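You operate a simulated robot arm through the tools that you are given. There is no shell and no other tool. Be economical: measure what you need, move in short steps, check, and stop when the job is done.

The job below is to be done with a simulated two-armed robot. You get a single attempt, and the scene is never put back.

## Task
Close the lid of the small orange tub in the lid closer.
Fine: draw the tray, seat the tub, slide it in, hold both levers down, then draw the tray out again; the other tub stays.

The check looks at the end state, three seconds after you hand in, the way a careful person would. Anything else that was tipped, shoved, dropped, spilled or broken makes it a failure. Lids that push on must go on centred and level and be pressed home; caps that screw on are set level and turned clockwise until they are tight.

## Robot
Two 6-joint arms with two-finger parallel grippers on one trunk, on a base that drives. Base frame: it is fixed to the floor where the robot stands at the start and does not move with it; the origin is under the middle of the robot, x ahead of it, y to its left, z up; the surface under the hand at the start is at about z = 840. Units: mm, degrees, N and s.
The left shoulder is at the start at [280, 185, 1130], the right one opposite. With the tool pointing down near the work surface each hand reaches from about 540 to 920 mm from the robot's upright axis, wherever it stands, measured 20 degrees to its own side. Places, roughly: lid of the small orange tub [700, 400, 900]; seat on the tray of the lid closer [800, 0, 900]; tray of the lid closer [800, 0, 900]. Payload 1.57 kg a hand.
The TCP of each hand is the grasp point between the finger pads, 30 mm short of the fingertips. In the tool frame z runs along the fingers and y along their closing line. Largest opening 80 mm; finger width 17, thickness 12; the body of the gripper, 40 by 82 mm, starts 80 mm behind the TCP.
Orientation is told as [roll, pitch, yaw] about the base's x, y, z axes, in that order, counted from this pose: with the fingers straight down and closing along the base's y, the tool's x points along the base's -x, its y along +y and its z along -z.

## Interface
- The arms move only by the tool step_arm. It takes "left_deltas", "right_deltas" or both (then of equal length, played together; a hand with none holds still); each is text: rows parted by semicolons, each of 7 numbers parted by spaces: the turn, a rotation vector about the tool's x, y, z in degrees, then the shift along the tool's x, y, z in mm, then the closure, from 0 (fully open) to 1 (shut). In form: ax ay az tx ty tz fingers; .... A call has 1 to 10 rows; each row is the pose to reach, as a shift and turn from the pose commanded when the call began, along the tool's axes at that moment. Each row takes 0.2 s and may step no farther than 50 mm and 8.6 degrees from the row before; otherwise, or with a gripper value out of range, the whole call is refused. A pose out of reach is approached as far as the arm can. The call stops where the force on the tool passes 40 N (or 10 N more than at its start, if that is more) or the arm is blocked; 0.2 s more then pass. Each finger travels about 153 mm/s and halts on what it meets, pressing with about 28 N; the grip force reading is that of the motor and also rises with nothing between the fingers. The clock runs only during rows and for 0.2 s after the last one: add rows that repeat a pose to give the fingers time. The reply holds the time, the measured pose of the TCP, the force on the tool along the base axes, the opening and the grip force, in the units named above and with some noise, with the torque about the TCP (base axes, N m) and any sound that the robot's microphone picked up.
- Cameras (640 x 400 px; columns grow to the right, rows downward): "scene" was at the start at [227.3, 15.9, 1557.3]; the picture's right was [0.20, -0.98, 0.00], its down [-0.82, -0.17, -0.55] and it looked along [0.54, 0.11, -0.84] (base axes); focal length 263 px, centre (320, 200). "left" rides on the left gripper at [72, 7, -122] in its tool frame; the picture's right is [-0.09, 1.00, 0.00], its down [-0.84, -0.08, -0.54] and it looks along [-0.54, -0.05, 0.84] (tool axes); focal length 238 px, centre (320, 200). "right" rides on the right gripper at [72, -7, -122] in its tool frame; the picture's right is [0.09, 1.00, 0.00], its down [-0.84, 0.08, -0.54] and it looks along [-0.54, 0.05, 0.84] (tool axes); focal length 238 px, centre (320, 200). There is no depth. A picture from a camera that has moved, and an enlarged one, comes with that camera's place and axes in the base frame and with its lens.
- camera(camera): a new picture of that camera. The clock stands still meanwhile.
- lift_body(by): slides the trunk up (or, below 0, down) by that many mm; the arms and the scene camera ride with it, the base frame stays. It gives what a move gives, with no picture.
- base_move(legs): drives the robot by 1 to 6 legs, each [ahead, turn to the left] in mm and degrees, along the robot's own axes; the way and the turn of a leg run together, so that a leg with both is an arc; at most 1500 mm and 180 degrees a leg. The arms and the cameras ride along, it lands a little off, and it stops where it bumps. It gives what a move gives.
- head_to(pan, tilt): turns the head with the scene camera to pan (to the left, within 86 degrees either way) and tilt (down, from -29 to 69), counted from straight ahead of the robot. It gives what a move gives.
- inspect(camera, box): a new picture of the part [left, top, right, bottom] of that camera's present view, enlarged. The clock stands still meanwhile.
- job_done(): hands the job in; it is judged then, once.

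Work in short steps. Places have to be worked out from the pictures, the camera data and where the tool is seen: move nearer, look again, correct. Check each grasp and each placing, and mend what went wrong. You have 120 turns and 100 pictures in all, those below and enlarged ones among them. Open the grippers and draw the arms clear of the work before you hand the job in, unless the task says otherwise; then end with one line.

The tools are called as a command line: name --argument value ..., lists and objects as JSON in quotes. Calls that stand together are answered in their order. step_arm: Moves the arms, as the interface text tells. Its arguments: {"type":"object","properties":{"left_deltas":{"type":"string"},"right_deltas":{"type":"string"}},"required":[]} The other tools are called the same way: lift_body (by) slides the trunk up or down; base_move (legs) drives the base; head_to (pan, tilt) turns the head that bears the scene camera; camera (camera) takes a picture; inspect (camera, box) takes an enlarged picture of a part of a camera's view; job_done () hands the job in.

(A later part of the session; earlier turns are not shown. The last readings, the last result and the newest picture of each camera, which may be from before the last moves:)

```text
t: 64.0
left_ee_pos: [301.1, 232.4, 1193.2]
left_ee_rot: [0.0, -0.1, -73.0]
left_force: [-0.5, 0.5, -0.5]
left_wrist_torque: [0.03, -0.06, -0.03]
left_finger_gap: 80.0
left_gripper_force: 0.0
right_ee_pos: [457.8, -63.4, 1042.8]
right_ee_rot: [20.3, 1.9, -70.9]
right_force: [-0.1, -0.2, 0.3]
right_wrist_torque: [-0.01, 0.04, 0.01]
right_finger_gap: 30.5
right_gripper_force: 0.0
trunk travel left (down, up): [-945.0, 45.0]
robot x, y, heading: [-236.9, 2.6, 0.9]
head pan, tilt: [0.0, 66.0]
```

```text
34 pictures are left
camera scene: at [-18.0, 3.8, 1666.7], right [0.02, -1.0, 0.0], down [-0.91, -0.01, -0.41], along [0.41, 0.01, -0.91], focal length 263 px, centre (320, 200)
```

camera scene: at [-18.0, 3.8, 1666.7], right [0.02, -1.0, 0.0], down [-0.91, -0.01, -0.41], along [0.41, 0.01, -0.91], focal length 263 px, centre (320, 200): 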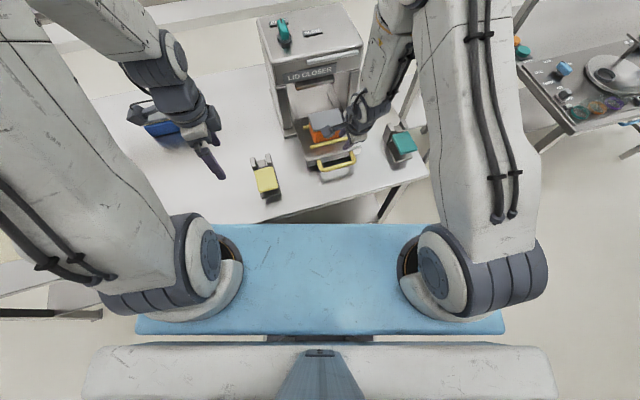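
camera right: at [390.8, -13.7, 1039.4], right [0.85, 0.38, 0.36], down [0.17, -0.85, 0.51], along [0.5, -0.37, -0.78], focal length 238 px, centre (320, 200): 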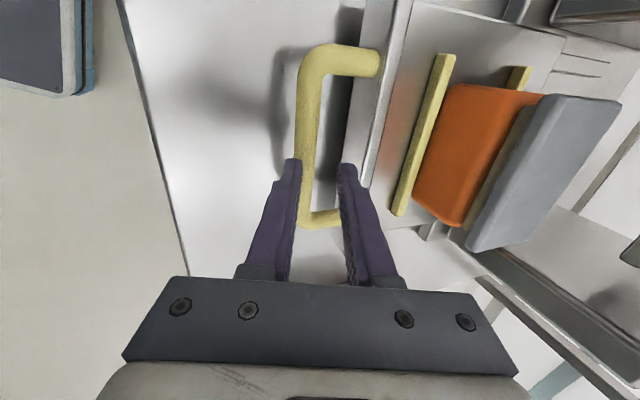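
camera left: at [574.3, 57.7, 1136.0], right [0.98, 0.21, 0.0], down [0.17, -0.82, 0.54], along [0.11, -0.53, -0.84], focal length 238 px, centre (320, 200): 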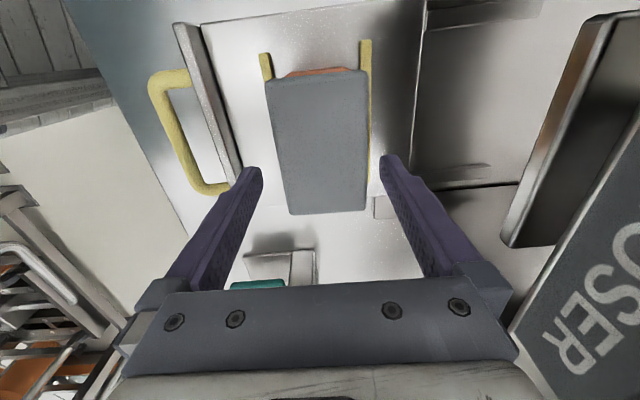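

The hand is clear above. I move to 75 mm short of the bar along its fingers and check the approach line.

step_arm --right_deltas "0 -0.6 0.2 5 -20 20 0.62; 0 -1.2 0.5 11 -42 45 0.62; 0 -1.9 0.8 16.5 -62 71 0.62; 0 -1.9 0.8 16.5 -62 71 0.62"

camera --camera "right"

```text
t: 65.0
left_ee_pos: [299.8, 233.0, 1192.1]
left_ee_rot: [0.0, 0.0, -73.0]
left_force: [-0.5, -0.3, 0.3]
left_wrist_torque: [0.02, -0.01, 0.02]
left_finger_gap: 80.0
left_gripper_force: 0.1
right_ee_pos: [421.5, -66.7, 956.3]
right_ee_rot: [13.9, 6.8, -71.0]
right_force: [-0.8, 0.0, -0.5]
right_wrist_torque: [-0.01, -0.02, 0.02]
right_finger_gap: 30.4
right_gripper_force: 0.0
right hand out of reach, approached as far as the arm can: row 1, 2, 3, 4
trunk travel left (down, up): [-945.0, 45.0]
robot x, y, heading: [-238.1, -0.9, 0.8]
head pan, tilt: [0.0, 66.0]
```

```text
33 pictures are left
camera right: at [368.8, -23.6, 1081.2], right [0.89, 0.37, 0.25], down [0.24, -0.86, 0.44], along [0.38, -0.34, -0.86], focal length 238 px, centre (320, 200)
```

right: 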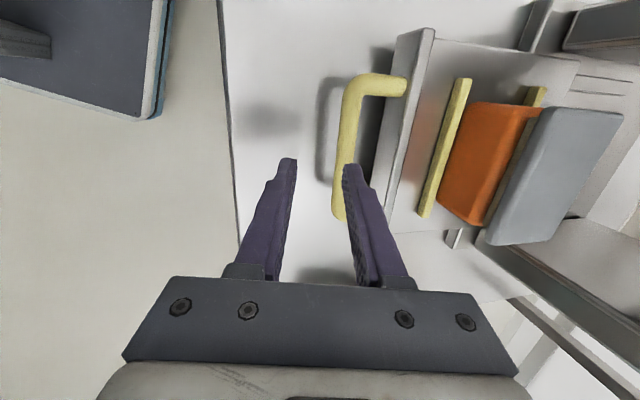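

A vertical hand is easier here. Pushing the tray in needs no grip: I straighten the hand, close the fingers, and place them just in front of the bar.

step_arm --right_deltas "7 0 0 0 -8 -4 0.8; 14 0 0 1 -15 -6 1; 20 0 0 1 -21 -8 1; 20 0 0 1 -21 -8 1"

camera --camera "right"

```text
t: 66.0
left_ee_pos: [301.3, 231.7, 1192.5]
left_ee_rot: [0.0, 0.0, -72.9]
left_force: [-0.4, 0.2, -0.3]
left_wrist_torque: [-0.02, -0.02, -0.03]
left_finger_gap: 80.1
left_gripper_force: 0.1
right_ee_pos: [394.5, -62.8, 953.7]
right_ee_rot: [1.7, -0.8, -72.3]
right_force: [0.6, -0.2, 0.0]
right_wrist_torque: [-0.02, 0.02, -0.03]
right_finger_gap: 0.0
right_gripper_force: 20.9
right hand out of reach, approached as far as the arm can: row 1, 2, 3, 4
trunk travel left (down, up): [-945.0, 45.0]
robot x, y, heading: [-236.0, -2.0, 1.0]
head pan, tilt: [0.0, 66.0]
```

```text
32 pictures are left
camera right: at [362.8, 4.1, 1073.8], right [0.92, 0.39, 0.03], down [0.31, -0.77, 0.56], along [0.24, -0.5, -0.83], focal length 238 px, centre (320, 200)
```

right: 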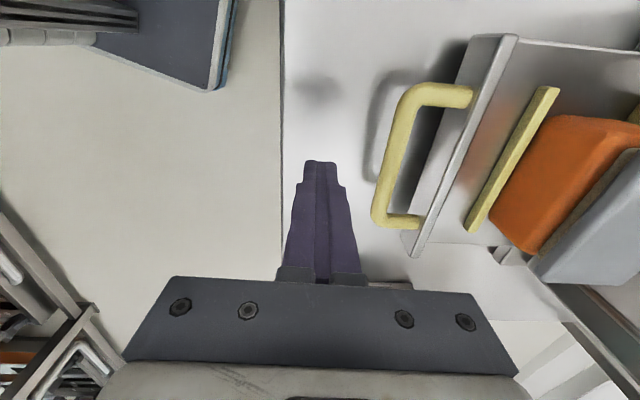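

The closed fingers are in front of the bar's middle. I lower to TCP z ≈ 900 and look once.

step_arm --right_deltas "0 0 0 0 0 20 1; 0 0 0 0 0 40 1; 0 0 0 0 0 54 1; 0 0 0 0 0 54 1"

camera --camera "right"

```text
t: 67.0
left_ee_pos: [301.0, 233.0, 1191.9]
left_ee_rot: [0.0, 0.0, -72.9]
left_force: [0.1, 0.7, 0.1]
left_wrist_torque: [0.0, 0.01, 0.0]
left_finger_gap: 79.8
left_gripper_force: 0.0
right_ee_pos: [396.8, -60.5, 900.6]
right_ee_rot: [0.7, -0.1, -72.3]
right_force: [-0.1, 0.5, 0.4]
right_wrist_torque: [-0.01, -0.06, -0.01]
right_finger_gap: 0.1
right_gripper_force: 21.4
right hand out of reach, approached as far as the arm can: row 1, 2
trunk travel left (down, up): [-945.0, 45.0]
robot x, y, heading: [-235.1, -0.5, 0.9]
head pan, tilt: [0.0, 66.0]
```

```text
31 pictures are left
camera right: at [367.5, 5.3, 1022.5], right [0.92, 0.39, 0.01], down [0.32, -0.77, 0.55], along [0.22, -0.5, -0.84], focal length 238 px, centre (320, 200)
```

right: 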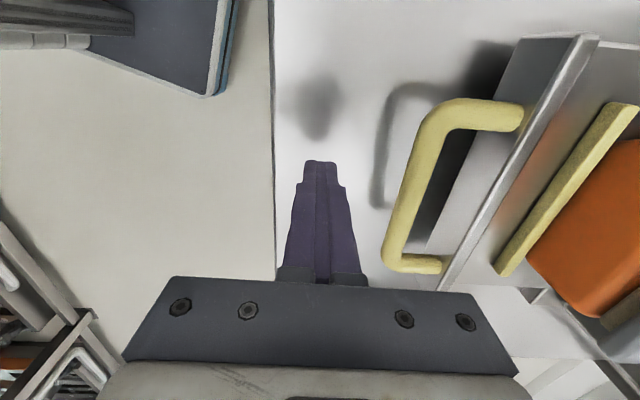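

Aligned. I push gently along the closer's axis, first 110 mm.

step_arm --right_deltas "0 0 0 0 12 0 1; 0 0 0 0 24 0 1; 0 0 0 0 30 0 1; 0 0 0 0 36 0 1; 0 0 0 0 45 0 1; 0 0 0 0 56 0 1; 0 0 0 0 69 0 1; 0 0 0 0 83 0 1; 0 0 0 0 97 0 1; 0 0 0 0 110 0 1"

inspect --camera "scene" --box '[220, 60, 460, 210]'

```text
t: 69.2
left_ee_pos: [300.6, 232.0, 1193.1]
left_ee_rot: [-0.1, 0.0, -72.9]
left_force: [0.2, 0.8, 0.0]
left_wrist_torque: [-0.02, 0.02, 0.03]
left_finger_gap: 80.1
left_gripper_force: 0.0
right_ee_pos: [469.4, -38.9, 898.0]
right_ee_rot: [2.5, -3.5, -72.4]
right_force: [-0.3, -0.1, 0.5]
right_wrist_torque: [0.02, -0.01, 0.02]
right_finger_gap: 0.0
right_gripper_force: 21.4
right hand out of reach, approached as far as the arm can: row 1, 2, 3, 4, 5, 6, 7, 8, 9, 10
trunk travel left (down, up): [-945.0, 45.0]
robot x, y, heading: [-236.0, 1.6, 1.4]
head pan, tilt: [0.0, 66.0]
```

```text
2.67 times, centred on (340, 135) of scene
camera zoom: at [-18.2, 3.8, 1666.8], right [0.02, -1.0, 0.0], down [-0.91, -0.01, -0.41], along [0.41, 0.01, -0.91], focal length 700 px, centre (267, 373)
```

zoom: 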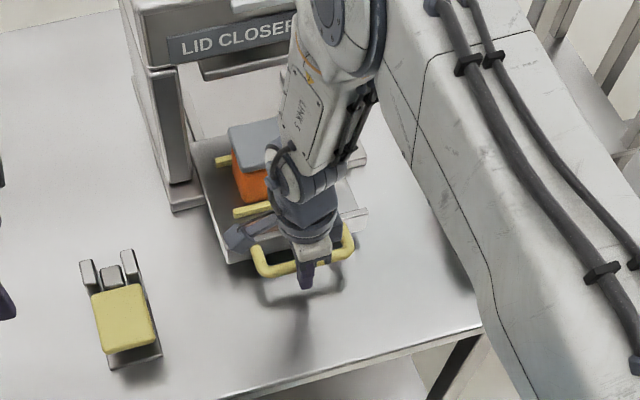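

The tray moved in about 40 mm, but this -72° wrist pose is near a limit. For pushing, the natural yaw of 17° serves better: I back off, rise and turn the wrist.

step_arm --right_deltas "0 0 0 0 -45 0 1; 0 0 0 0 -80 -5 1; 0 0 0 0 -90 -40 1; 0 0 0 0 -95 -80 1; 0 0 0 0 -95 -100 1"

step_arm --right_deltas "0 0 -8.5 0 0 0 1; 0 0 -17 0 0 0 1; 0 0 -25.5 0 0 0 1; 0 0 -34 0 0 0 1; 0 0 -42.5 0 0 0 1; 0 0 -51 0 0 0 1; 0 0 -59.5 0 0 0 1; 0 0 -68 0 0 0 1; 0 0 -76.5 0 0 0 1; 0 0 -85 0 0 0 1"

camera --camera "right"

camera --camera "scene"

```text
t: 70.4
left_ee_pos: [301.1, 231.5, 1193.1]
left_ee_rot: [0.0, 0.0, -73.0]
left_force: [0.3, -0.1, 0.1]
left_wrist_torque: [0.01, 0.02, -0.01]
left_finger_gap: 80.2
left_gripper_force: 0.0
right_ee_pos: [373.4, -63.1, 994.6]
right_ee_rot: [2.5, -3.5, -72.2]
right_force: [0.5, -0.1, 0.4]
right_wrist_torque: [0.01, 0.02, -0.06]
right_finger_gap: 0.0
right_gripper_force: 21.2
right hand out of reach, approached as far as the arm can: row 2
trunk travel left (down, up): [-945.0, 45.0]
robot x, y, heading: [-235.9, 0.1, 0.8]
head pan, tilt: [0.0, 66.0]
```

```text
t: 72.6
left_ee_pos: [301.8, 231.9, 1192.5]
left_ee_rot: [-0.1, 0.0, -72.9]
left_force: [-0.1, -0.7, -0.4]
left_wrist_torque: [0.0, 0.04, -0.01]
left_finger_gap: 80.2
left_gripper_force: 0.2
right_ee_pos: [372.1, -62.6, 993.7]
right_ee_rot: [-3.4, -2.7, 12.9]
right_force: [-0.4, 0.6, -0.1]
right_wrist_torque: [0.0, -0.01, 0.0]
right_finger_gap: 0.0
right_gripper_force: 21.4
trunk travel left (down, up): [-945.0, 45.0]
robot x, y, heading: [-232.3, -4.0, 0.8]
head pan, tilt: [0.0, 66.0]
```

```text
29 pictures are left
camera right: at [297.9, -79.6, 1111.8], right [-0.31, 0.95, -0.06], down [0.77, 0.29, 0.58], along [0.56, 0.13, -0.82], focal length 238 px, centre (320, 200)
```

right: 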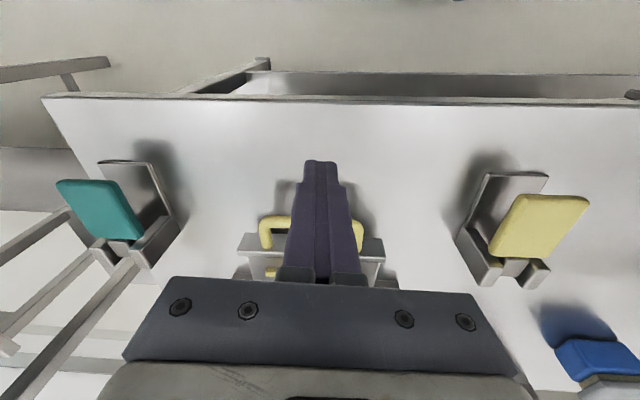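

```text
28 pictures are left
camera scene: at [-18.2, 3.8, 1666.8], right [0.02, -1.0, 0.0], down [-0.91, -0.01, -0.41], along [0.41, 0.01, -0.91], focal length 263 px, centre (320, 200)
```

scene: 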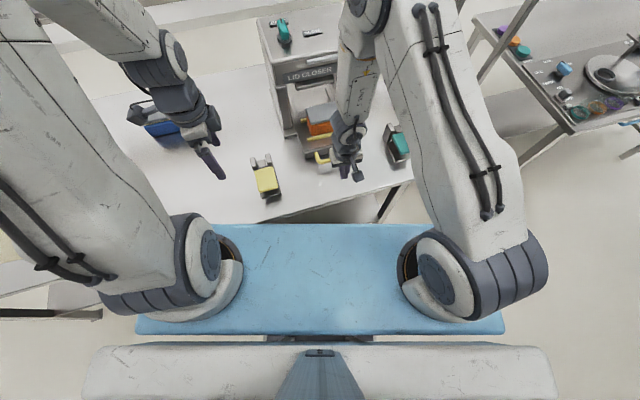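

The view is good and the hand lines up with the handle. I lower it to bar height and then push along the closer's axis in gentle steps.

step_arm --right_deltas "0 0 0 -5 -5 30 1; 0 0 0 -10 -10 65 1; 0 0 0 -15 -10 97 1; 0 0 0 -40 -9 97 1; 0 0 0 -65 -7 97 1; 0 0 0 -85 -5 97 1; 0 0 0 -96 -4 97 1; 0 0 0 -103 -3 97 1"

step_arm --right_deltas "0 0 0 -5 0 0 1; 0 0 0 -12 1 0 1; 0 0 0 -21 1 0 1; 0 0 0 -32 2 0 1; 0 0 0 -44 3 0 1; 0 0 0 -56 4 0 1; 0 0 0 -68 5 0 1; 0 0 0 -78 5 0 1; 0 0 0 -85 6 0 1; 0 0 0 -88 6 0 1"

camera --camera "right"

inspect --camera "scene" --box '[220, 30, 460, 210]'

```text
t: 74.4
left_ee_pos: [302.7, 232.8, 1192.9]
left_ee_rot: [0.0, 0.1, -72.9]
left_force: [0.0, -0.6, -0.2]
left_wrist_torque: [0.01, -0.01, 0.0]
left_finger_gap: 79.9
left_gripper_force: 0.0
right_ee_pos: [479.9, -47.7, 900.7]
right_ee_rot: [-3.6, -3.0, 12.8]
right_force: [-0.2, -0.8, -0.7]
right_wrist_torque: [-0.03, 0.04, 0.0]
right_finger_gap: 0.2
right_gripper_force: 21.1
right hand out of reach, approached as far as the arm can: row 4, 5
trunk travel left (down, up): [-945.0, 45.0]
robot x, y, heading: [-239.9, -0.3, 0.7]
head pan, tilt: [0.0, 66.0]
```

```text
t: 76.6
left_ee_pos: [301.7, 232.2, 1192.8]
left_ee_rot: [0.1, 0.0, -73.0]
left_force: [0.7, 0.4, 0.1]
left_wrist_torque: [-0.02, 0.02, 0.0]
left_finger_gap: 79.9
left_gripper_force: 0.1
right_ee_pos: [536.7, -31.0, 905.6]
right_ee_rot: [-6.1, -4.6, 12.9]
right_force: [-1.2, 1.7, -1.8]
right_wrist_torque: [0.0, 0.04, 0.01]
right_finger_gap: 0.1
right_gripper_force: 21.3
right hand out of reach, approached as far as the arm can: row 2, 3, 4, 5, 6, 7, 8, 9, 10
trunk travel left (down, up): [-945.0, 45.0]
robot x, y, heading: [-232.8, -2.2, 0.9]
head pan, tilt: [0.0, 66.0]
```

```text
27 pictures are left
camera right: at [455.9, -42.0, 1021.7], right [-0.3, 0.95, -0.11], down [0.74, 0.31, 0.6], along [0.6, 0.1, -0.79], focal length 238 px, centre (320, 200)
```

right: 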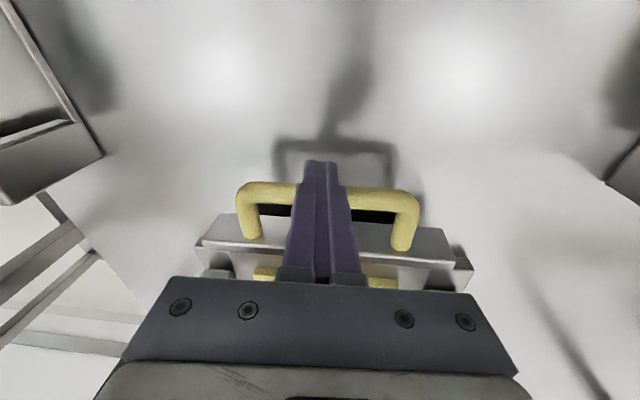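

```text
2.22 times, centred on (340, 120) of scene
camera zoom: at [-18.2, 3.8, 1666.8], right [0.02, -1.0, 0.0], down [-0.91, -0.01, -0.41], along [0.41, 0.01, -0.91], focal length 584 px, centre (276, 378)
```

zoom: 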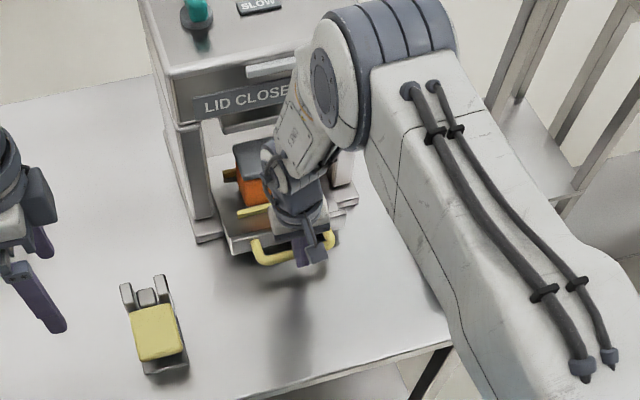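

The wrist is near a singular pose, which limits it. The base itself can push instead: I first pull the commanded pose back to the real one, then drive forward 50 mm.

step_arm --right_deltas "0 0 0 15 -1 0 1; 0 0 0 30 -2 0 1"

base_move --legs '[[50, 0]]'

inspect --camera "scene" --box '[220, 30, 460, 210]'

camera --camera "right"

```text
t: 77.2
left_ee_pos: [300.9, 232.2, 1193.1]
left_ee_rot: [-0.1, 0.0, -72.9]
left_force: [-0.9, 0.0, -0.1]
left_wrist_torque: [-0.02, 0.0, 0.0]
left_finger_gap: 80.2
left_gripper_force: 0.1
right_ee_pos: [506.7, -41.4, 903.8]
right_ee_rot: [-6.1, -4.6, 12.9]
right_force: [-0.4, 0.9, 0.2]
right_wrist_torque: [0.01, -0.01, 0.0]
right_finger_gap: 0.0
right_gripper_force: 21.0
trunk travel left (down, up): [-945.0, 45.0]
robot x, y, heading: [-238.6, -4.5, 0.8]
head pan, tilt: [0.0, 66.0]
```

```text
t: 78.1
left_ee_pos: [350.8, 233.5, 1193.2]
left_ee_rot: [0.1, 0.0, -72.9]
left_force: [-0.1, -0.3, -0.6]
left_wrist_torque: [0.02, 0.02, -0.02]
left_finger_gap: 79.9
left_gripper_force: 0.0
right_ee_pos: [557.0, -38.6, 903.8]
right_ee_rot: [-6.1, -4.5, 13.0]
right_force: [-0.4, 0.6, 0.8]
right_wrist_torque: [-0.01, -0.02, -0.02]
right_finger_gap: 0.0
right_gripper_force: 21.4
trunk travel left (down, up): [-945.0, 45.0]
robot x, y, heading: [-186.8, 0.2, 1.1]
head pan, tilt: [0.0, 66.0]
```

```text
2.22 times, centred on (340, 120) of scene
camera zoom: at [32.1, 4.5, 1666.8], right [0.02, -1.0, 0.0], down [-0.91, -0.01, -0.41], along [0.41, 0.01, -0.91], focal length 584 px, centre (276, 378)
```

zoom: 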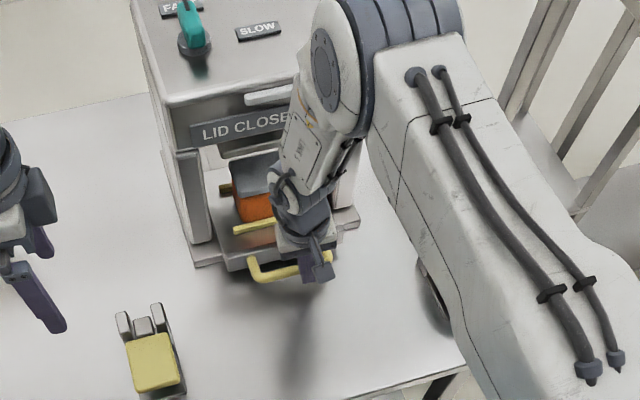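

```text
24 pictures are left
camera right: at [477.2, -50.6, 1019.5], right [-0.3, 0.95, -0.11], down [0.74, 0.31, 0.6], along [0.6, 0.1, -0.79], focal length 238 px, centre (320, 200)
```

right: 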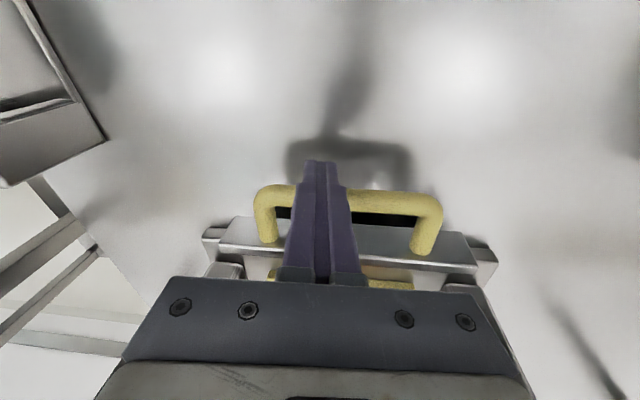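

The tray follows well. I back off slightly, shift toward the bar's middle, and tip the hand so wrist and forearm stay away from the hood.

step_arm --right_deltas "0 0 0 8 7 0 1; 0 -6 0 10 14 0 1; 0 -12 0 12 21 0 1; 0 -18 0 12 28 0 1; 0 -22 0 12 28 0 1; 0 -22 0 12 28 0 1"

camera --camera "right"

```text
t: 79.5
left_ee_pos: [352.0, 233.3, 1192.9]
left_ee_rot: [0.0, 0.0, -72.9]
left_force: [-0.9, 0.7, -0.6]
left_wrist_torque: [0.0, 0.01, -0.03]
left_finger_gap: 79.7
left_gripper_force: 0.1
right_ee_pos: [538.3, -15.1, 898.8]
right_ee_rot: [-6.8, -26.5, 15.3]
right_force: [0.5, -0.1, -0.3]
right_wrist_torque: [0.03, -0.01, 0.01]
right_finger_gap: 0.0
right_gripper_force: 21.6
right hand out of reach, approached as far as the arm can: row 3, 4
trunk travel left (down, up): [-945.0, 45.0]
robot x, y, heading: [-184.1, -1.8, 1.0]
head pan, tilt: [0.0, 66.0]
```

```text
23 pictures are left
camera right: at [422.7, -38.3, 976.6], right [-0.29, 0.95, -0.15], down [0.46, 0.27, 0.85], along [0.84, 0.18, -0.51], focal length 238 px, centre (320, 200)
```

right: 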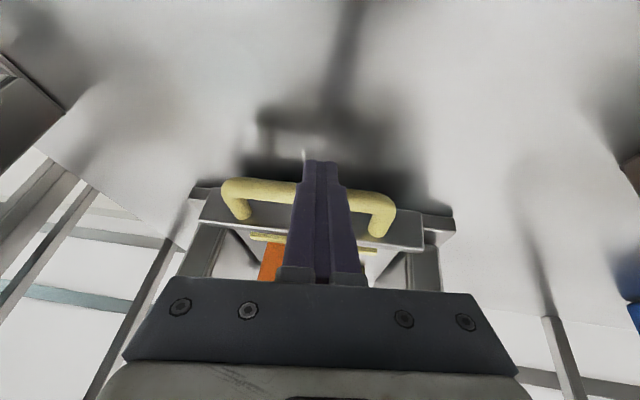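

Reachable now, fingers against the middle of the bar. I push the rest of the way with the arm, slowly, watching force for the end stop.

step_arm --right_deltas "0 0 0 -5 0 2 1; 0 0 0 -11 0 5 1; 0 0 0 -18 0 9 1; 0 0 0 -25 0 12 1; 0 0 0 -32 0 16 1; 0 0 0 -39 0 19 1; 0 0 0 -46 0 23 1; 0 0 0 -52 0 26 1; 0 0 0 -56 0 28 1; 0 0 0 -59 0 29 1"

camera --camera "right"

```text
t: 81.7
left_ee_pos: [351.4, 233.1, 1193.8]
left_ee_rot: [0.0, 0.0, -72.9]
left_force: [0.6, -0.8, 0.1]
left_wrist_torque: [0.02, -0.01, 0.0]
left_finger_gap: 80.1
left_gripper_force: 0.1
right_ee_pos: [600.8, -1.9, 898.2]
right_ee_rot: [-6.6, -26.0, 15.4]
right_force: [-16.3, -4.1, -2.0]
right_wrist_torque: [-0.03, 0.27, 0.02]
right_finger_gap: 0.0
right_gripper_force: 21.8
trunk travel left (down, up): [-945.0, 45.0]
robot x, y, heading: [-185.6, -1.5, 0.9]
head pan, tilt: [0.0, 66.0]
```

```text
22 pictures are left
camera right: at [484.8, -24.7, 976.2], right [-0.29, 0.95, -0.15], down [0.46, 0.27, 0.84], along [0.84, 0.18, -0.52], focal length 238 px, centre (320, 200)
```

right: 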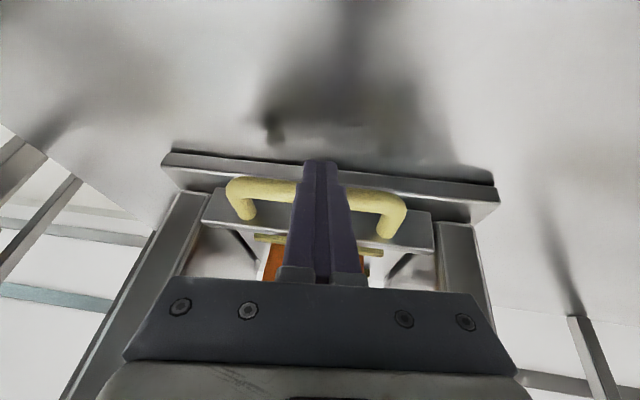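

Force rose to 16 N at about the expected end. I press a few mm more to make sure it is home.

step_arm --right_deltas "0 0 0 -2 0 1 1; 0 0 0 -4 0 2 1; 0 0 0 -6 0 3 1"

```text
t: 82.5
left_ee_pos: [349.8, 233.2, 1192.6]
left_ee_rot: [0.1, 0.0, -72.9]
left_force: [-0.9, 0.2, 0.7]
left_wrist_torque: [0.03, -0.03, 0.01]
left_finger_gap: 80.1
left_gripper_force: 0.1
right_ee_pos: [602.3, -1.5, 896.0]
right_ee_rot: [-6.6, -25.3, 15.4]
right_force: [-36.9, -8.5, -1.4]
right_wrist_torque: [-0.15, 0.51, -0.02]
right_finger_gap: 0.0
right_gripper_force: 21.1
trunk travel left (down, up): [-945.0, 45.0]
robot x, y, heading: [-185.3, -2.1, 1.4]
head pan, tilt: [0.0, 66.0]
```

The tray is home against its stop. I withdraw the right hand back, up and over toward the teal lever, straightening it, while the left comes down above the yellow lever; both with closed fingers.

step_arm --right_deltas "0 0 0 36 0 -18 1; 0 0 0 72 0 -36 1; 0 0 0 52 0 -80 1; -1 4 0 30 0 -124 1; -2 8 0 36 -46 -128 1; -3 12 0 44 -92 -134 1; -4 16 0 52 -138 -140 1; -5 20 0 62 -183 -145 1; -6 24 0 70 -227 -150 1; -6.6 26 0 79 -265 -151 1" --left_deltas "0 0 0 0 0 0 0.5; 0 0 0 -10 2 20 1; 0 0 0 -20 4 50 1; 0 0 0 -30 6 80 1; 0 0 0 -40 8 110 1; 0 0 0 -50 10 140 1; 0 0 0 -50 10 170 1; 0 0 0 -50 10 190 1; 0 0 0 -50 10 200 1; 0 0 0 -50 10 200 1"

camera --camera "scene"

```text
t: 84.7
left_ee_pos: [375.9, 188.4, 993.5]
left_ee_rot: [0.0, 0.0, -72.9]
left_force: [0.1, 0.2, -0.2]
left_wrist_torque: [0.02, 0.01, -0.02]
left_finger_gap: 0.0
left_gripper_force: 21.2
right_ee_pos: [508.0, -169.9, 1015.1]
right_ee_rot: [-4.1, -1.6, 11.8]
right_force: [0.8, 0.0, 0.2]
right_wrist_torque: [0.01, -0.01, 0.01]
right_finger_gap: 0.1
right_gripper_force: 20.1
right hand out of reach, approached as far as the arm can: row 7, 8, 9, 10
trunk travel left (down, up): [-945.0, 45.0]
robot x, y, heading: [-186.3, -2.8, 1.0]
head pan, tilt: [0.0, 66.0]
```

```text
21 pictures are left
camera scene: at [32.2, 4.6, 1666.8], right [0.02, -1.0, 0.0], down [-0.91, -0.01, -0.41], along [0.41, 0.01, -0.91], focal length 263 px, centre (320, 200)
```

scene: 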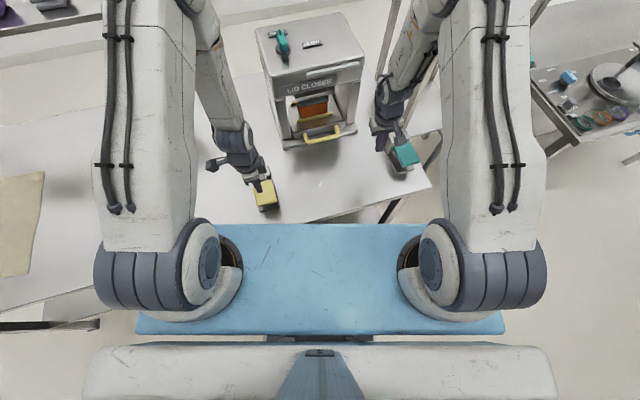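

The tray is in and the tub stands inside. The right wrist sticks near vertical, so I use a 20° forward tilt for it over the teal lever.

step_arm --right_deltas "0 -7 0 0 0 0 1; 0 -14 0 0 0 0 1; 0 -22 0 0 0 0 1; 0 -22 0 0 0 0 1"

camera --camera "right"

camera --camera "left"

```text
t: 85.7
left_ee_pos: [377.6, 188.4, 994.1]
left_ee_rot: [0.0, 0.0, -72.8]
left_force: [0.4, 0.1, 0.2]
left_wrist_torque: [-0.03, -0.01, 0.0]
left_finger_gap: 0.2
left_gripper_force: 20.9
right_ee_pos: [504.7, -189.3, 1016.2]
right_ee_rot: [-8.9, -8.8, 12.3]
right_force: [0.4, -0.3, -0.4]
right_wrist_torque: [0.0, 0.02, -0.01]
right_finger_gap: 0.2
right_gripper_force: 21.2
right hand out of reach, approached as far as the arm can: row 2, 3, 4
trunk travel left (down, up): [-945.0, 45.0]
robot x, y, heading: [-184.5, -1.3, 1.0]
head pan, tilt: [0.0, 66.0]
```

```text
20 pictures are left
camera right: at [416.4, -196.2, 1124.1], right [-0.28, 0.95, -0.16], down [0.7, 0.32, 0.65], along [0.66, 0.06, -0.75], focal length 238 px, centre (320, 200)
```

right: 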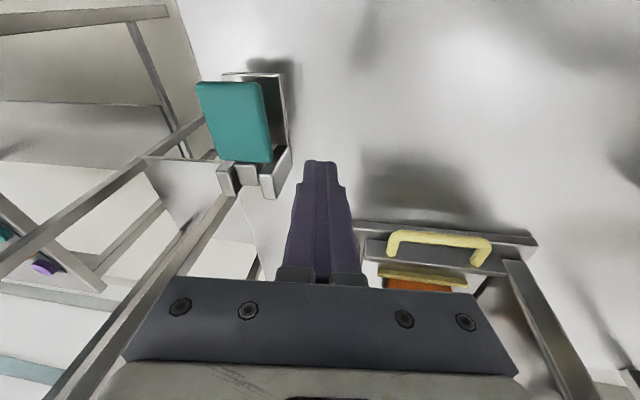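

```text
19 pictures are left
camera left: at [362.4, 258.7, 1116.7], right [0.98, 0.2, 0.0], down [0.17, -0.82, 0.54], along [0.11, -0.53, -0.84], focal length 238 px, centre (320, 200)
```

left: 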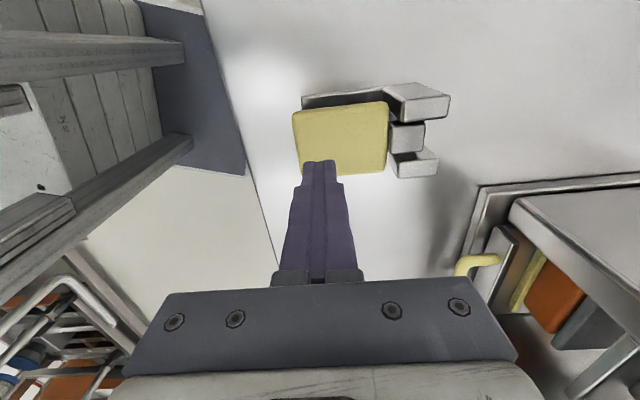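

The raised trunk makes the right forearm line up with the hand (singular). I raise both hands and lower the trunk back by 120 mm.

step_arm --left_deltas "0 0 0 0 0 -40 1; 0 0 0 0 0 -80 1; 0 0 0 0 0 -120 1" --right_deltas "0 0 0 -15 0 -37 1; 0 0 0 -30 0 -74 1; 0 0 0 -43 0 -110 1"

lift_body --by -120

step_arm --right_deltas "0 0 0 0 0 0 1; 0 0 0 0 0 0 1"

```text
t: 86.5
left_ee_pos: [375.8, 189.6, 1112.4]
left_ee_rot: [0.0, 0.0, -72.9]
left_force: [-0.4, -0.5, -0.4]
left_wrist_torque: [0.0, -0.03, 0.02]
left_finger_gap: 0.0
left_gripper_force: 20.5
right_ee_pos: [528.7, -166.1, 1131.8]
right_ee_rot: [-8.8, -8.8, 12.4]
right_force: [-0.2, 0.2, 0.3]
right_wrist_torque: [0.03, 0.02, 0.0]
right_finger_gap: 0.0
right_gripper_force: 21.3
trunk travel left (down, up): [-945.0, 45.0]
robot x, y, heading: [-186.6, -3.3, 1.0]
head pan, tilt: [0.0, 66.0]
```

```text
t: 88.0
left_ee_pos: [374.3, 188.5, 992.5]
left_ee_rot: [0.0, 0.0, -72.9]
left_force: [0.7, 0.4, 0.7]
left_wrist_torque: [-0.02, 0.0, 0.03]
left_finger_gap: 0.0
left_gripper_force: 21.8
right_ee_pos: [527.5, -165.0, 1010.7]
right_ee_rot: [-8.9, -8.8, 12.4]
right_force: [0.0, -0.1, 0.2]
right_wrist_torque: [-0.03, -0.01, 0.02]
right_finger_gap: 0.0
right_gripper_force: 21.9
trunk travel left (down, up): [-825.0, 165.0]
robot x, y, heading: [-187.8, -0.8, 0.6]
head pan, tilt: [0.0, 66.0]
```

```text
t: 88.6
left_ee_pos: [376.4, 189.2, 992.1]
left_ee_rot: [0.0, 0.0, -72.8]
left_force: [-0.2, 1.2, -0.5]
left_wrist_torque: [0.01, 0.01, 0.03]
left_finger_gap: 0.0
left_gripper_force: 21.3
right_ee_pos: [528.0, -165.4, 1010.6]
right_ee_rot: [-8.8, -8.8, 12.5]
right_force: [0.3, 0.9, 0.3]
right_wrist_torque: [-0.02, 0.0, -0.02]
right_finger_gap: 0.1
right_gripper_force: 21.9
trunk travel left (down, up): [-825.0, 165.0]
robot x, y, heading: [-187.5, -4.0, 0.8]
head pan, tilt: [0.0, 66.0]
```

Now the right hand is well placed again. I straighten it and move it above the teal pad's free end, near [527, -295].

step_arm --right_deltas "-2 2 0 7 -30 12 1; -4 4 0 15 -60 25 1; -6 6 0 22 -90 38 1; -8.8 8.8 0 36 -120 50 1; -8.8 8.8 0 36 -120 50 1"

camera --camera "right"

```text
t: 89.8
left_ee_pos: [376.4, 188.5, 992.3]
left_ee_rot: [0.0, 0.0, -72.9]
left_force: [0.3, 0.0, -0.3]
left_wrist_torque: [0.02, 0.0, 0.02]
left_finger_gap: 0.2
left_gripper_force: 21.3
right_ee_pos: [501.4, -189.5, 948.3]
right_ee_rot: [-5.4, -1.3, 9.6]
right_force: [0.3, -0.8, -0.1]
right_wrist_torque: [0.01, 0.02, -0.01]
right_finger_gap: 0.0
right_gripper_force: 21.7
right hand out of reach, approached as far as the arm can: row 1, 2, 3, 4, 5
trunk travel left (down, up): [-825.0, 165.0]
robot x, y, heading: [-185.6, -1.9, 0.7]
head pan, tilt: [0.0, 66.0]
```

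```text
18 pictures are left
camera right: at [427.7, -195.5, 1068.4], right [-0.25, 0.96, -0.1], down [0.79, 0.26, 0.55], along [0.56, 0.06, -0.83], focal length 238 px, centre (320, 200)
```

right: 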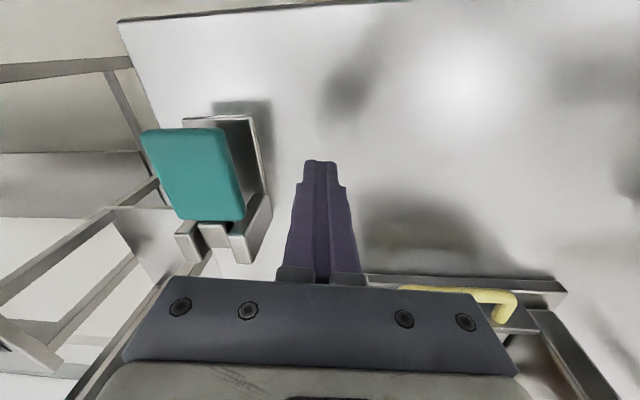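

The wrist joint seems wound up at this yaw; at -72° the hand reached this side before without trouble. I rise a bit and turn the wrist back.

step_arm --right_deltas "0 0 8 0 0 -10 1; 0 0 16 0 0 -20 1; 0 0 24 0 0 -30 1; 0 0 32 0 0 -40 1; 0 0 40 0 0 -50 1; 0 0 48 0 0 -60 1; 0 0 56 0 0 -60 1; 0 0 64 0 0 -60 1; 0 0 72 0 0 -60 1; 0 0 80 0 0 -60 1"

```text
t: 92.0
left_ee_pos: [375.8, 189.1, 993.7]
left_ee_rot: [-0.1, 0.0, -73.0]
left_force: [0.8, 0.7, 0.1]
left_wrist_torque: [-0.03, 0.0, -0.02]
left_finger_gap: 0.0
left_gripper_force: 21.3
right_ee_pos: [489.0, -182.0, 1003.4]
right_ee_rot: [0.5, -7.0, -70.7]
right_force: [0.2, -0.2, -0.1]
right_wrist_torque: [-0.02, -0.01, 0.03]
right_finger_gap: 0.0
right_gripper_force: 21.3
right hand out of reach, approached as far as the arm can: row 3, 4, 5, 6, 7, 8, 9, 10
trunk travel left (down, up): [-825.0, 165.0]
robot x, y, heading: [-182.1, 1.4, 1.1]
head pan, tilt: [0.0, 66.0]
```

I test whether the right arm frees itself higher up: raising it 120 mm and turning it to about yaw 0.

step_arm --right_deltas "0 0 0 0 0 -40 1; 0 0 0 0 0 -80 1; 0 0 -8 0 0 -120 1; 0 0 -16 0 0 -120 1; 0 0 -24 0 0 -120 1; 0 0 -32 0 0 -120 1; 0 0 -40 0 0 -120 1; 0 0 -48 0 0 -120 1; 0 0 -56 0 0 -120 1; 0 0 -64 0 0 -120 1"

step_arm --right_deltas "0 0 0 0 -10 0 1; 0 0 0 0 -30 0 1; 0 0 0 0 -60 0 1; 0 0 0 0 -80 0 1; 0 0 0 0 -80 0 1"

```text
t: 94.2
left_ee_pos: [375.6, 189.1, 992.0]
left_ee_rot: [0.0, 0.0, -72.9]
left_force: [-1.2, -0.7, -0.3]
left_wrist_torque: [0.0, -0.02, 0.01]
left_finger_gap: 0.0
left_gripper_force: 22.0
right_ee_pos: [474.0, -171.9, 1097.7]
right_ee_rot: [-8.8, -5.0, -5.9]
right_force: [0.2, -0.1, -0.9]
right_wrist_torque: [0.0, 0.01, 0.0]
right_finger_gap: 0.0
right_gripper_force: 21.2
right hand out of reach, approached as far as the arm can: row 1, 2, 3, 4, 5, 6, 7, 8, 9, 10
trunk travel left (down, up): [-825.0, 165.0]
robot x, y, heading: [-187.8, -2.7, 1.2]
head pan, tilt: [0.0, 66.0]
```

```text
t: 95.4
left_ee_pos: [376.8, 187.8, 991.4]
left_ee_rot: [0.0, 0.0, -72.9]
left_force: [0.1, -0.6, -0.6]
left_wrist_torque: [0.03, 0.01, 0.0]
left_finger_gap: 0.0
left_gripper_force: 21.4
right_ee_pos: [461.5, -250.4, 1107.8]
right_ee_rot: [-9.2, -5.2, -6.0]
right_force: [-0.4, 0.9, -0.5]
right_wrist_torque: [0.0, 0.04, 0.02]
right_finger_gap: 0.0
right_gripper_force: 21.4
trunk travel left (down, up): [-825.0, 165.0]
robot x, y, heading: [-190.9, -2.1, 0.8]
head pan, tilt: [0.0, 66.0]
```

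Free now at [461, -250]. I straighten it and go to the spot above the teal pad, then down to z ≈ 975.

step_arm --right_deltas "-3 2 0 -20 -6 10 1; -6 4 0 -40 -12 40 1; -9.2 5.2 0 -57 -15 80 1; -9.2 5.2 0 -57 -15 120 1; -9.2 5.2 0 -57 -15 130 1; -9.2 5.2 0 -57 -15 130 1"

camera --camera "right"

```text
t: 96.8
left_ee_pos: [375.3, 189.3, 992.7]
left_ee_rot: [-0.1, 0.0, -72.8]
left_force: [0.2, 0.3, -0.5]
left_wrist_torque: [-0.02, -0.02, -0.01]
left_finger_gap: 0.0
left_gripper_force: 20.8
right_ee_pos: [482.8, -297.3, 988.0]
right_ee_rot: [-6.5, -2.0, -5.9]
right_force: [0.2, 0.6, 0.7]
right_wrist_torque: [0.02, -0.01, -0.05]
right_finger_gap: 0.1
right_gripper_force: 21.2
right hand out of reach, approached as far as the arm can: row 1, 2, 3, 4, 5, 6
trunk travel left (down, up): [-825.0, 165.0]
robot x, y, heading: [-184.2, 0.4, 1.1]
head pan, tilt: [0.0, 66.0]
```

```text
17 pictures are left
camera right: at [409.3, -281.6, 1106.7], right [0.01, 0.99, -0.12], down [0.83, 0.05, 0.56], along [0.56, -0.1, -0.82], focal length 238 px, centre (320, 200)
```

right: 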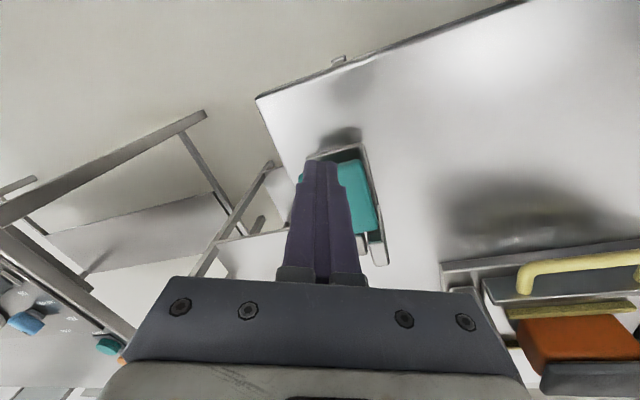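

The right hand hangs about 40 mm short of its spot because of a joint limit. I close that gap with the base (40 mm ahead) and shift the left hand back by the same amount.

base_move --legs '[[42, 0]]'

step_arm --left_deltas "0 0 0 4 -14 0 1; 0 0 0 8 -28 0 1; 0 0 0 12 -41 0 1; 0 0 0 12 -41 0 1"

camera --camera "right"

camera --camera "left"

```text
t: 97.7
left_ee_pos: [418.0, 191.1, 992.3]
left_ee_rot: [0.0, 0.0, -72.8]
left_force: [0.6, 1.1, 1.0]
left_wrist_torque: [-0.01, -0.07, 0.02]
left_finger_gap: 0.3
left_gripper_force: 21.2
right_ee_pos: [525.7, -297.3, 987.9]
right_ee_rot: [-6.5, -2.0, -5.8]
right_force: [-0.2, 0.1, 0.1]
right_wrist_torque: [-0.01, 0.0, 0.01]
right_finger_gap: 0.0
right_gripper_force: 21.4
trunk travel left (down, up): [-825.0, 165.0]
robot x, y, heading: [-142.5, -4.4, 1.0]
head pan, tilt: [0.0, 66.0]
```

```text
t: 98.7
left_ee_pos: [382.9, 190.2, 992.0]
left_ee_rot: [0.0, 0.0, -72.9]
left_force: [-0.5, -0.2, -0.1]
left_wrist_torque: [-0.01, 0.0, 0.04]
left_finger_gap: 0.0
left_gripper_force: 21.1
left hand out of reach, approached as far as the arm can: row 3, 4
right_ee_pos: [526.3, -296.1, 986.9]
right_ee_rot: [-6.5, -2.1, -5.9]
right_force: [0.6, 0.4, 0.0]
right_wrist_torque: [-0.02, 0.02, -0.03]
right_finger_gap: 0.0
right_gripper_force: 21.5
trunk travel left (down, up): [-825.0, 165.0]
robot x, y, heading: [-140.9, 1.1, 0.9]
head pan, tilt: [0.0, 66.0]
```

```text
16 pictures are left
camera right: at [452.3, -280.7, 1106.8], right [0.01, 0.99, -0.12], down [0.83, 0.05, 0.56], along [0.56, -0.1, -0.82], focal length 238 px, centre (320, 200)
```

right: 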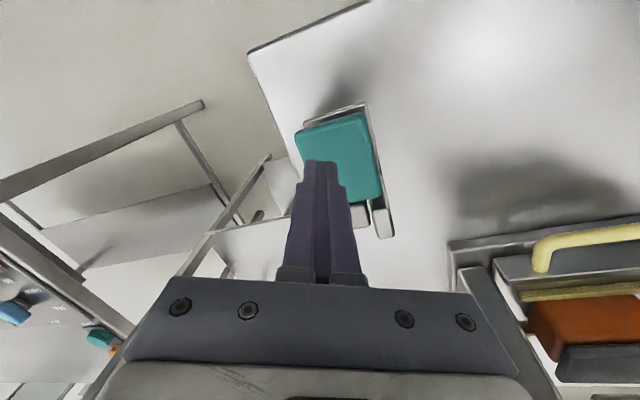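

```text
15 pictures are left
camera left: at [368.3, 259.8, 1115.1], right [0.98, 0.2, 0.0], down [0.17, -0.82, 0.54], along [0.11, -0.53, -0.84], focal length 238 px, centre (320, 200)
```

left: 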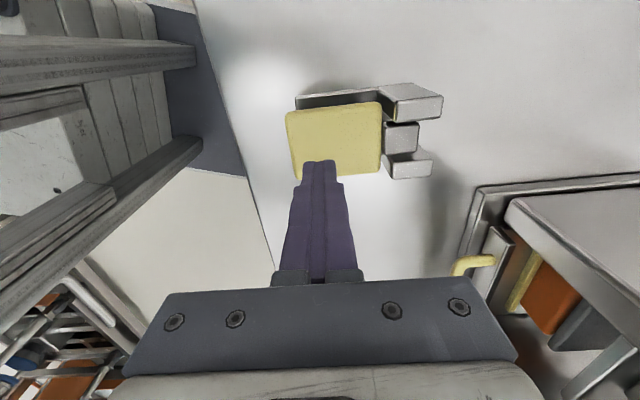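

Both fingertips are over their pads (left 21 mm, right ~15 mm from pad centre toward the free end). I lower both together with the trunk, 40 mm first.

lift_body --by -40

lift_body --by -12

```text
t: 99.5
left_ee_pos: [382.6, 189.1, 952.7]
left_ee_rot: [0.0, 0.0, -72.9]
left_force: [-0.4, -1.3, 0.0]
left_wrist_torque: [-0.01, -0.01, -0.02]
left_finger_gap: 0.2
left_gripper_force: 21.5
right_ee_pos: [526.9, -296.4, 948.5]
right_ee_rot: [-6.5, -2.0, -6.0]
right_force: [-0.5, 0.4, -0.2]
right_wrist_torque: [-0.02, -0.04, 0.01]
right_finger_gap: 0.3
right_gripper_force: 21.3
trunk travel left (down, up): [-785.0, 205.0]
robot x, y, heading: [-144.1, -0.1, 0.9]
head pan, tilt: [0.0, 66.0]
```

```text
t: 100.1
left_ee_pos: [383.1, 187.9, 940.5]
left_ee_rot: [0.0, 0.0, -72.9]
left_force: [0.0, -0.3, -0.4]
left_wrist_torque: [-0.01, -0.02, 0.0]
left_finger_gap: 0.2
left_gripper_force: 21.6
right_ee_pos: [526.5, -296.7, 937.1]
right_ee_rot: [-6.4, -1.9, -5.9]
right_force: [-0.7, -0.7, 1.0]
right_wrist_torque: [-0.01, -0.01, 0.01]
right_finger_gap: 0.0
right_gripper_force: 21.3
trunk travel left (down, up): [-773.0, 217.0]
robot x, y, heading: [-141.5, 2.2, 0.9]
head pan, tilt: [0.0, 66.0]
```

No contact yet with tips at about 908. I continue down in small steps.

lift_body --by -10

lift_body --by -8

```text
t: 100.7
left_ee_pos: [381.9, 190.8, 929.7]
left_ee_rot: [-0.1, -0.1, -72.8]
left_force: [-2.0, -1.0, 1.6]
left_wrist_torque: [-0.03, 0.03, 0.03]
left_finger_gap: 0.1
left_gripper_force: 21.3
right_ee_pos: [526.7, -295.9, 925.8]
right_ee_rot: [-6.5, -1.9, -5.9]
right_force: [-0.4, -0.2, 2.0]
right_wrist_torque: [-0.02, 0.05, 0.0]
right_finger_gap: 0.0
right_gripper_force: 21.3
trunk travel left (down, up): [-763.0, 227.0]
robot x, y, heading: [-144.7, 3.8, 0.9]
head pan, tilt: [0.0, 66.0]
```

```text
t: 101.3
left_ee_pos: [383.2, 188.5, 921.3]
left_ee_rot: [0.0, 0.0, -72.9]
left_force: [-2.2, -0.9, 2.9]
left_wrist_torque: [0.0, 0.06, 0.02]
left_finger_gap: 0.0
left_gripper_force: 21.7
right_ee_pos: [525.8, -296.4, 918.0]
right_ee_rot: [-6.6, -2.2, -5.9]
right_force: [0.8, 0.8, 3.5]
right_wrist_torque: [0.03, -0.11, -0.04]
right_finger_gap: 0.4
right_gripper_force: 21.5
trunk travel left (down, up): [-755.0, 235.0]
robot x, y, heading: [-143.2, 2.1, 1.0]
head pan, tilt: [0.0, 66.0]
```

Both levers are in contact and yielding against a light spring. I keep on down.

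lift_body --by -8

lift_body --by -6

inspect --camera "scene" --box '[200, 40, 460, 215]'

```text
t: 101.8
left_ee_pos: [383.7, 188.9, 915.4]
left_ee_rot: [0.1, 0.0, -72.9]
left_force: [2.1, 1.1, 4.8]
left_wrist_torque: [0.07, -0.09, 0.03]
left_finger_gap: 0.0
left_gripper_force: 21.4
right_ee_pos: [526.8, -296.8, 910.2]
right_ee_rot: [-6.5, -2.0, -5.9]
right_force: [1.5, -0.4, 3.7]
right_wrist_torque: [0.04, -0.06, -0.03]
right_finger_gap: 0.0
right_gripper_force: 21.5
trunk travel left (down, up): [-747.0, 243.0]
robot x, y, heading: [-144.4, -0.4, 0.9]
head pan, tilt: [0.0, 66.0]
```

```text
t: 102.3
left_ee_pos: [383.6, 189.5, 913.7]
left_ee_rot: [0.4, -0.1, -72.9]
left_force: [-4.9, 0.6, 22.4]
left_wrist_torque: [0.08, -0.08, 0.02]
left_finger_gap: 0.0
left_gripper_force: 21.5
right_ee_pos: [525.5, -295.8, 909.2]
right_ee_rot: [-6.5, -2.1, -5.9]
right_force: [-5.6, 1.4, 10.0]
right_wrist_torque: [0.08, 0.06, 0.09]
right_finger_gap: 0.1
right_gripper_force: 21.1
trunk travel left (down, up): [-744.0, 246.0]
robot x, y, heading: [-142.3, -1.4, 0.9]
head pan, tilt: [0.0, 66.0]
stopped: the force on the tool passed its limit at 48 N (the readings are from after the stop); the commanded pose is now the measured one
```

```text
2.29 times, centred on (330, 128) of scene
camera zoom: at [73.4, 5.1, 1466.1], right [0.02, -1.0, 0.0], down [-0.91, -0.01, -0.41], along [0.41, 0.01, -0.91], focal length 600 px, centre (297, 366)
```

zoom: 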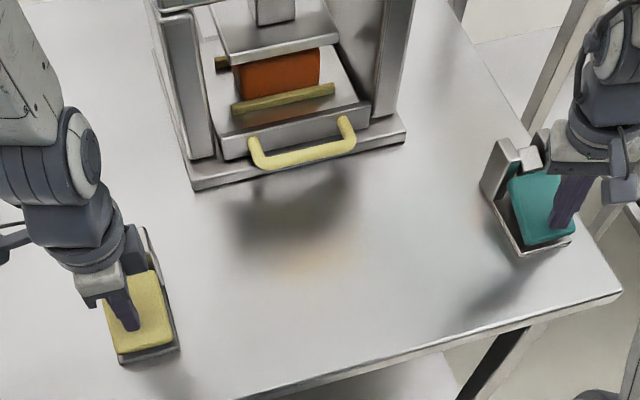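

Both levers are bottomed and the press plate has come down onto the tub. I hold them there for 2 s, with a touch more on the right.

step_arm --left_deltas "0 0 0 0 0 0 1; 0 0 0 0 0 0 1; 0 0 0 0 0 0 1; 0 0 0 0 0 0 1; 0 0 0 0 0 0 1; 0 0 0 0 0 0 1; 0 0 0 0 0 0 1; 0 0 0 0 0 0 1; 0 0 0 0 0 0 1; 0 0 0 0 0 0 1" --right_deltas "0 0 0 0 0 1 1; 0 0 0 0 0 1 1; 0 0 0 0 0 1 1; 0 0 0 0 0 1 1; 0 0 0 0 0 1 1; 0 0 0 0 0 1 1; 0 0 0 0 0 1 1; 0 0 0 0 0 1 1; 0 0 0 0 0 1 1; 0 0 0 0 0 1 1"

inspect --camera "scene" --box '[260, 30, 400, 125]'

```text
t: 104.5
left_ee_pos: [382.5, 188.5, 912.7]
left_ee_rot: [0.5, -0.1, -72.9]
left_force: [-8.5, -0.6, 27.2]
left_wrist_torque: [0.1, 0.0, 0.0]
left_finger_gap: 0.1
left_gripper_force: 21.3
right_ee_pos: [526.4, -297.7, 908.4]
right_ee_rot: [-6.5, -2.3, -5.9]
right_force: [-7.8, -3.6, 27.1]
right_wrist_torque: [0.02, -0.02, -0.03]
right_finger_gap: 0.1
right_gripper_force: 21.3
trunk travel left (down, up): [-744.0, 246.0]
robot x, y, heading: [-143.5, 2.5, 0.8]
head pan, tilt: [0.0, 66.0]
```

```text
4.21 times, centred on (330, 78) of scene
camera zoom: at [72.5, 5.1, 1466.0], right [0.02, -1.0, 0.0], down [-0.91, -0.01, -0.41], along [0.41, 0.01, -0.91], focal length 1106 px, centre (278, 716)
```

zoom: 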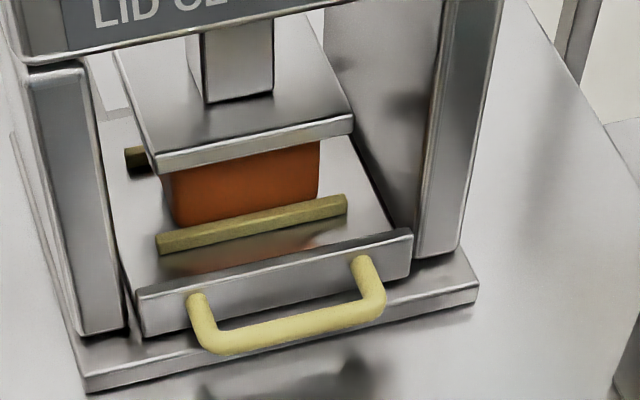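

The plate is pressed fully onto the lid. I hold 2 s more for certainty.

step_arm --left_deltas "0 0 0 0 0 0 1; 0 0 0 0 0 0 1; 0 0 0 0 0 0 1; 0 0 0 0 0 0 1; 0 0 0 0 0 0 1; 0 0 0 0 0 0 1; 0 0 0 0 0 0 1; 0 0 0 0 0 0 1; 0 0 0 0 0 0 1; 0 0 0 0 0 0 1" --right_deltas "0 0 0 0 0 0 1; 0 0 0 0 0 0 1; 0 0 0 0 0 0 1; 0 0 0 0 0 0 1; 0 0 0 0 0 0 1; 0 0 0 0 0 0 1; 0 0 0 0 0 0 1; 0 0 0 0 0 0 1; 0 0 0 0 0 0 1; 0 0 0 0 0 0 1"

lift_body --by 80

inspect --camera "scene" --box '[200, 40, 460, 215]'

```text
t: 106.7
left_ee_pos: [382.5, 188.4, 912.5]
left_ee_rot: [0.5, -0.1, -73.0]
left_force: [-8.3, -3.7, 24.7]
left_wrist_torque: [0.04, 0.05, 0.0]
left_finger_gap: 0.0
left_gripper_force: 20.4
right_ee_pos: [525.7, -297.1, 907.2]
right_ee_rot: [-6.6, -2.3, -5.8]
right_force: [-9.6, -3.0, 29.5]
right_wrist_torque: [0.08, 0.04, 0.02]
right_finger_gap: 0.0
right_gripper_force: 21.9
trunk travel left (down, up): [-744.0, 246.0]
robot x, y, heading: [-143.9, -3.1, 1.1]
head pan, tilt: [0.0, 66.0]
```

```text
t: 107.8
left_ee_pos: [384.1, 189.5, 992.5]
left_ee_rot: [0.4, -0.1, -73.0]
left_force: [-0.1, -0.4, 0.2]
left_wrist_torque: [-0.01, 0.01, 0.04]
left_finger_gap: 0.1
left_gripper_force: 21.7
right_ee_pos: [527.6, -296.5, 985.6]
right_ee_rot: [-6.5, -2.2, -6.0]
right_force: [-1.0, 0.1, -0.7]
right_wrist_torque: [0.0, 0.0, 0.01]
right_finger_gap: 0.3
right_gripper_force: 20.9
trunk travel left (down, up): [-824.0, 166.0]
robot x, y, heading: [-143.9, -1.3, 0.8]
head pan, tilt: [0.0, 66.0]
```

```text
2.29 times, centred on (330, 128) of scene
camera zoom: at [75.3, 5.1, 1545.4], right [0.02, -1.0, 0.0], down [-0.91, -0.01, -0.41], along [0.41, 0.01, -0.91], focal length 600 px, centre (297, 366)
```

zoom: 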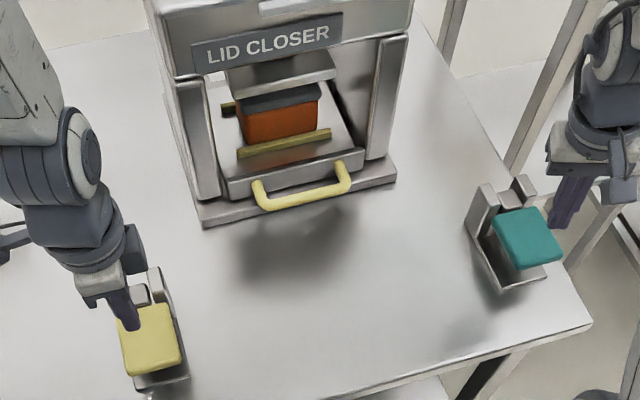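

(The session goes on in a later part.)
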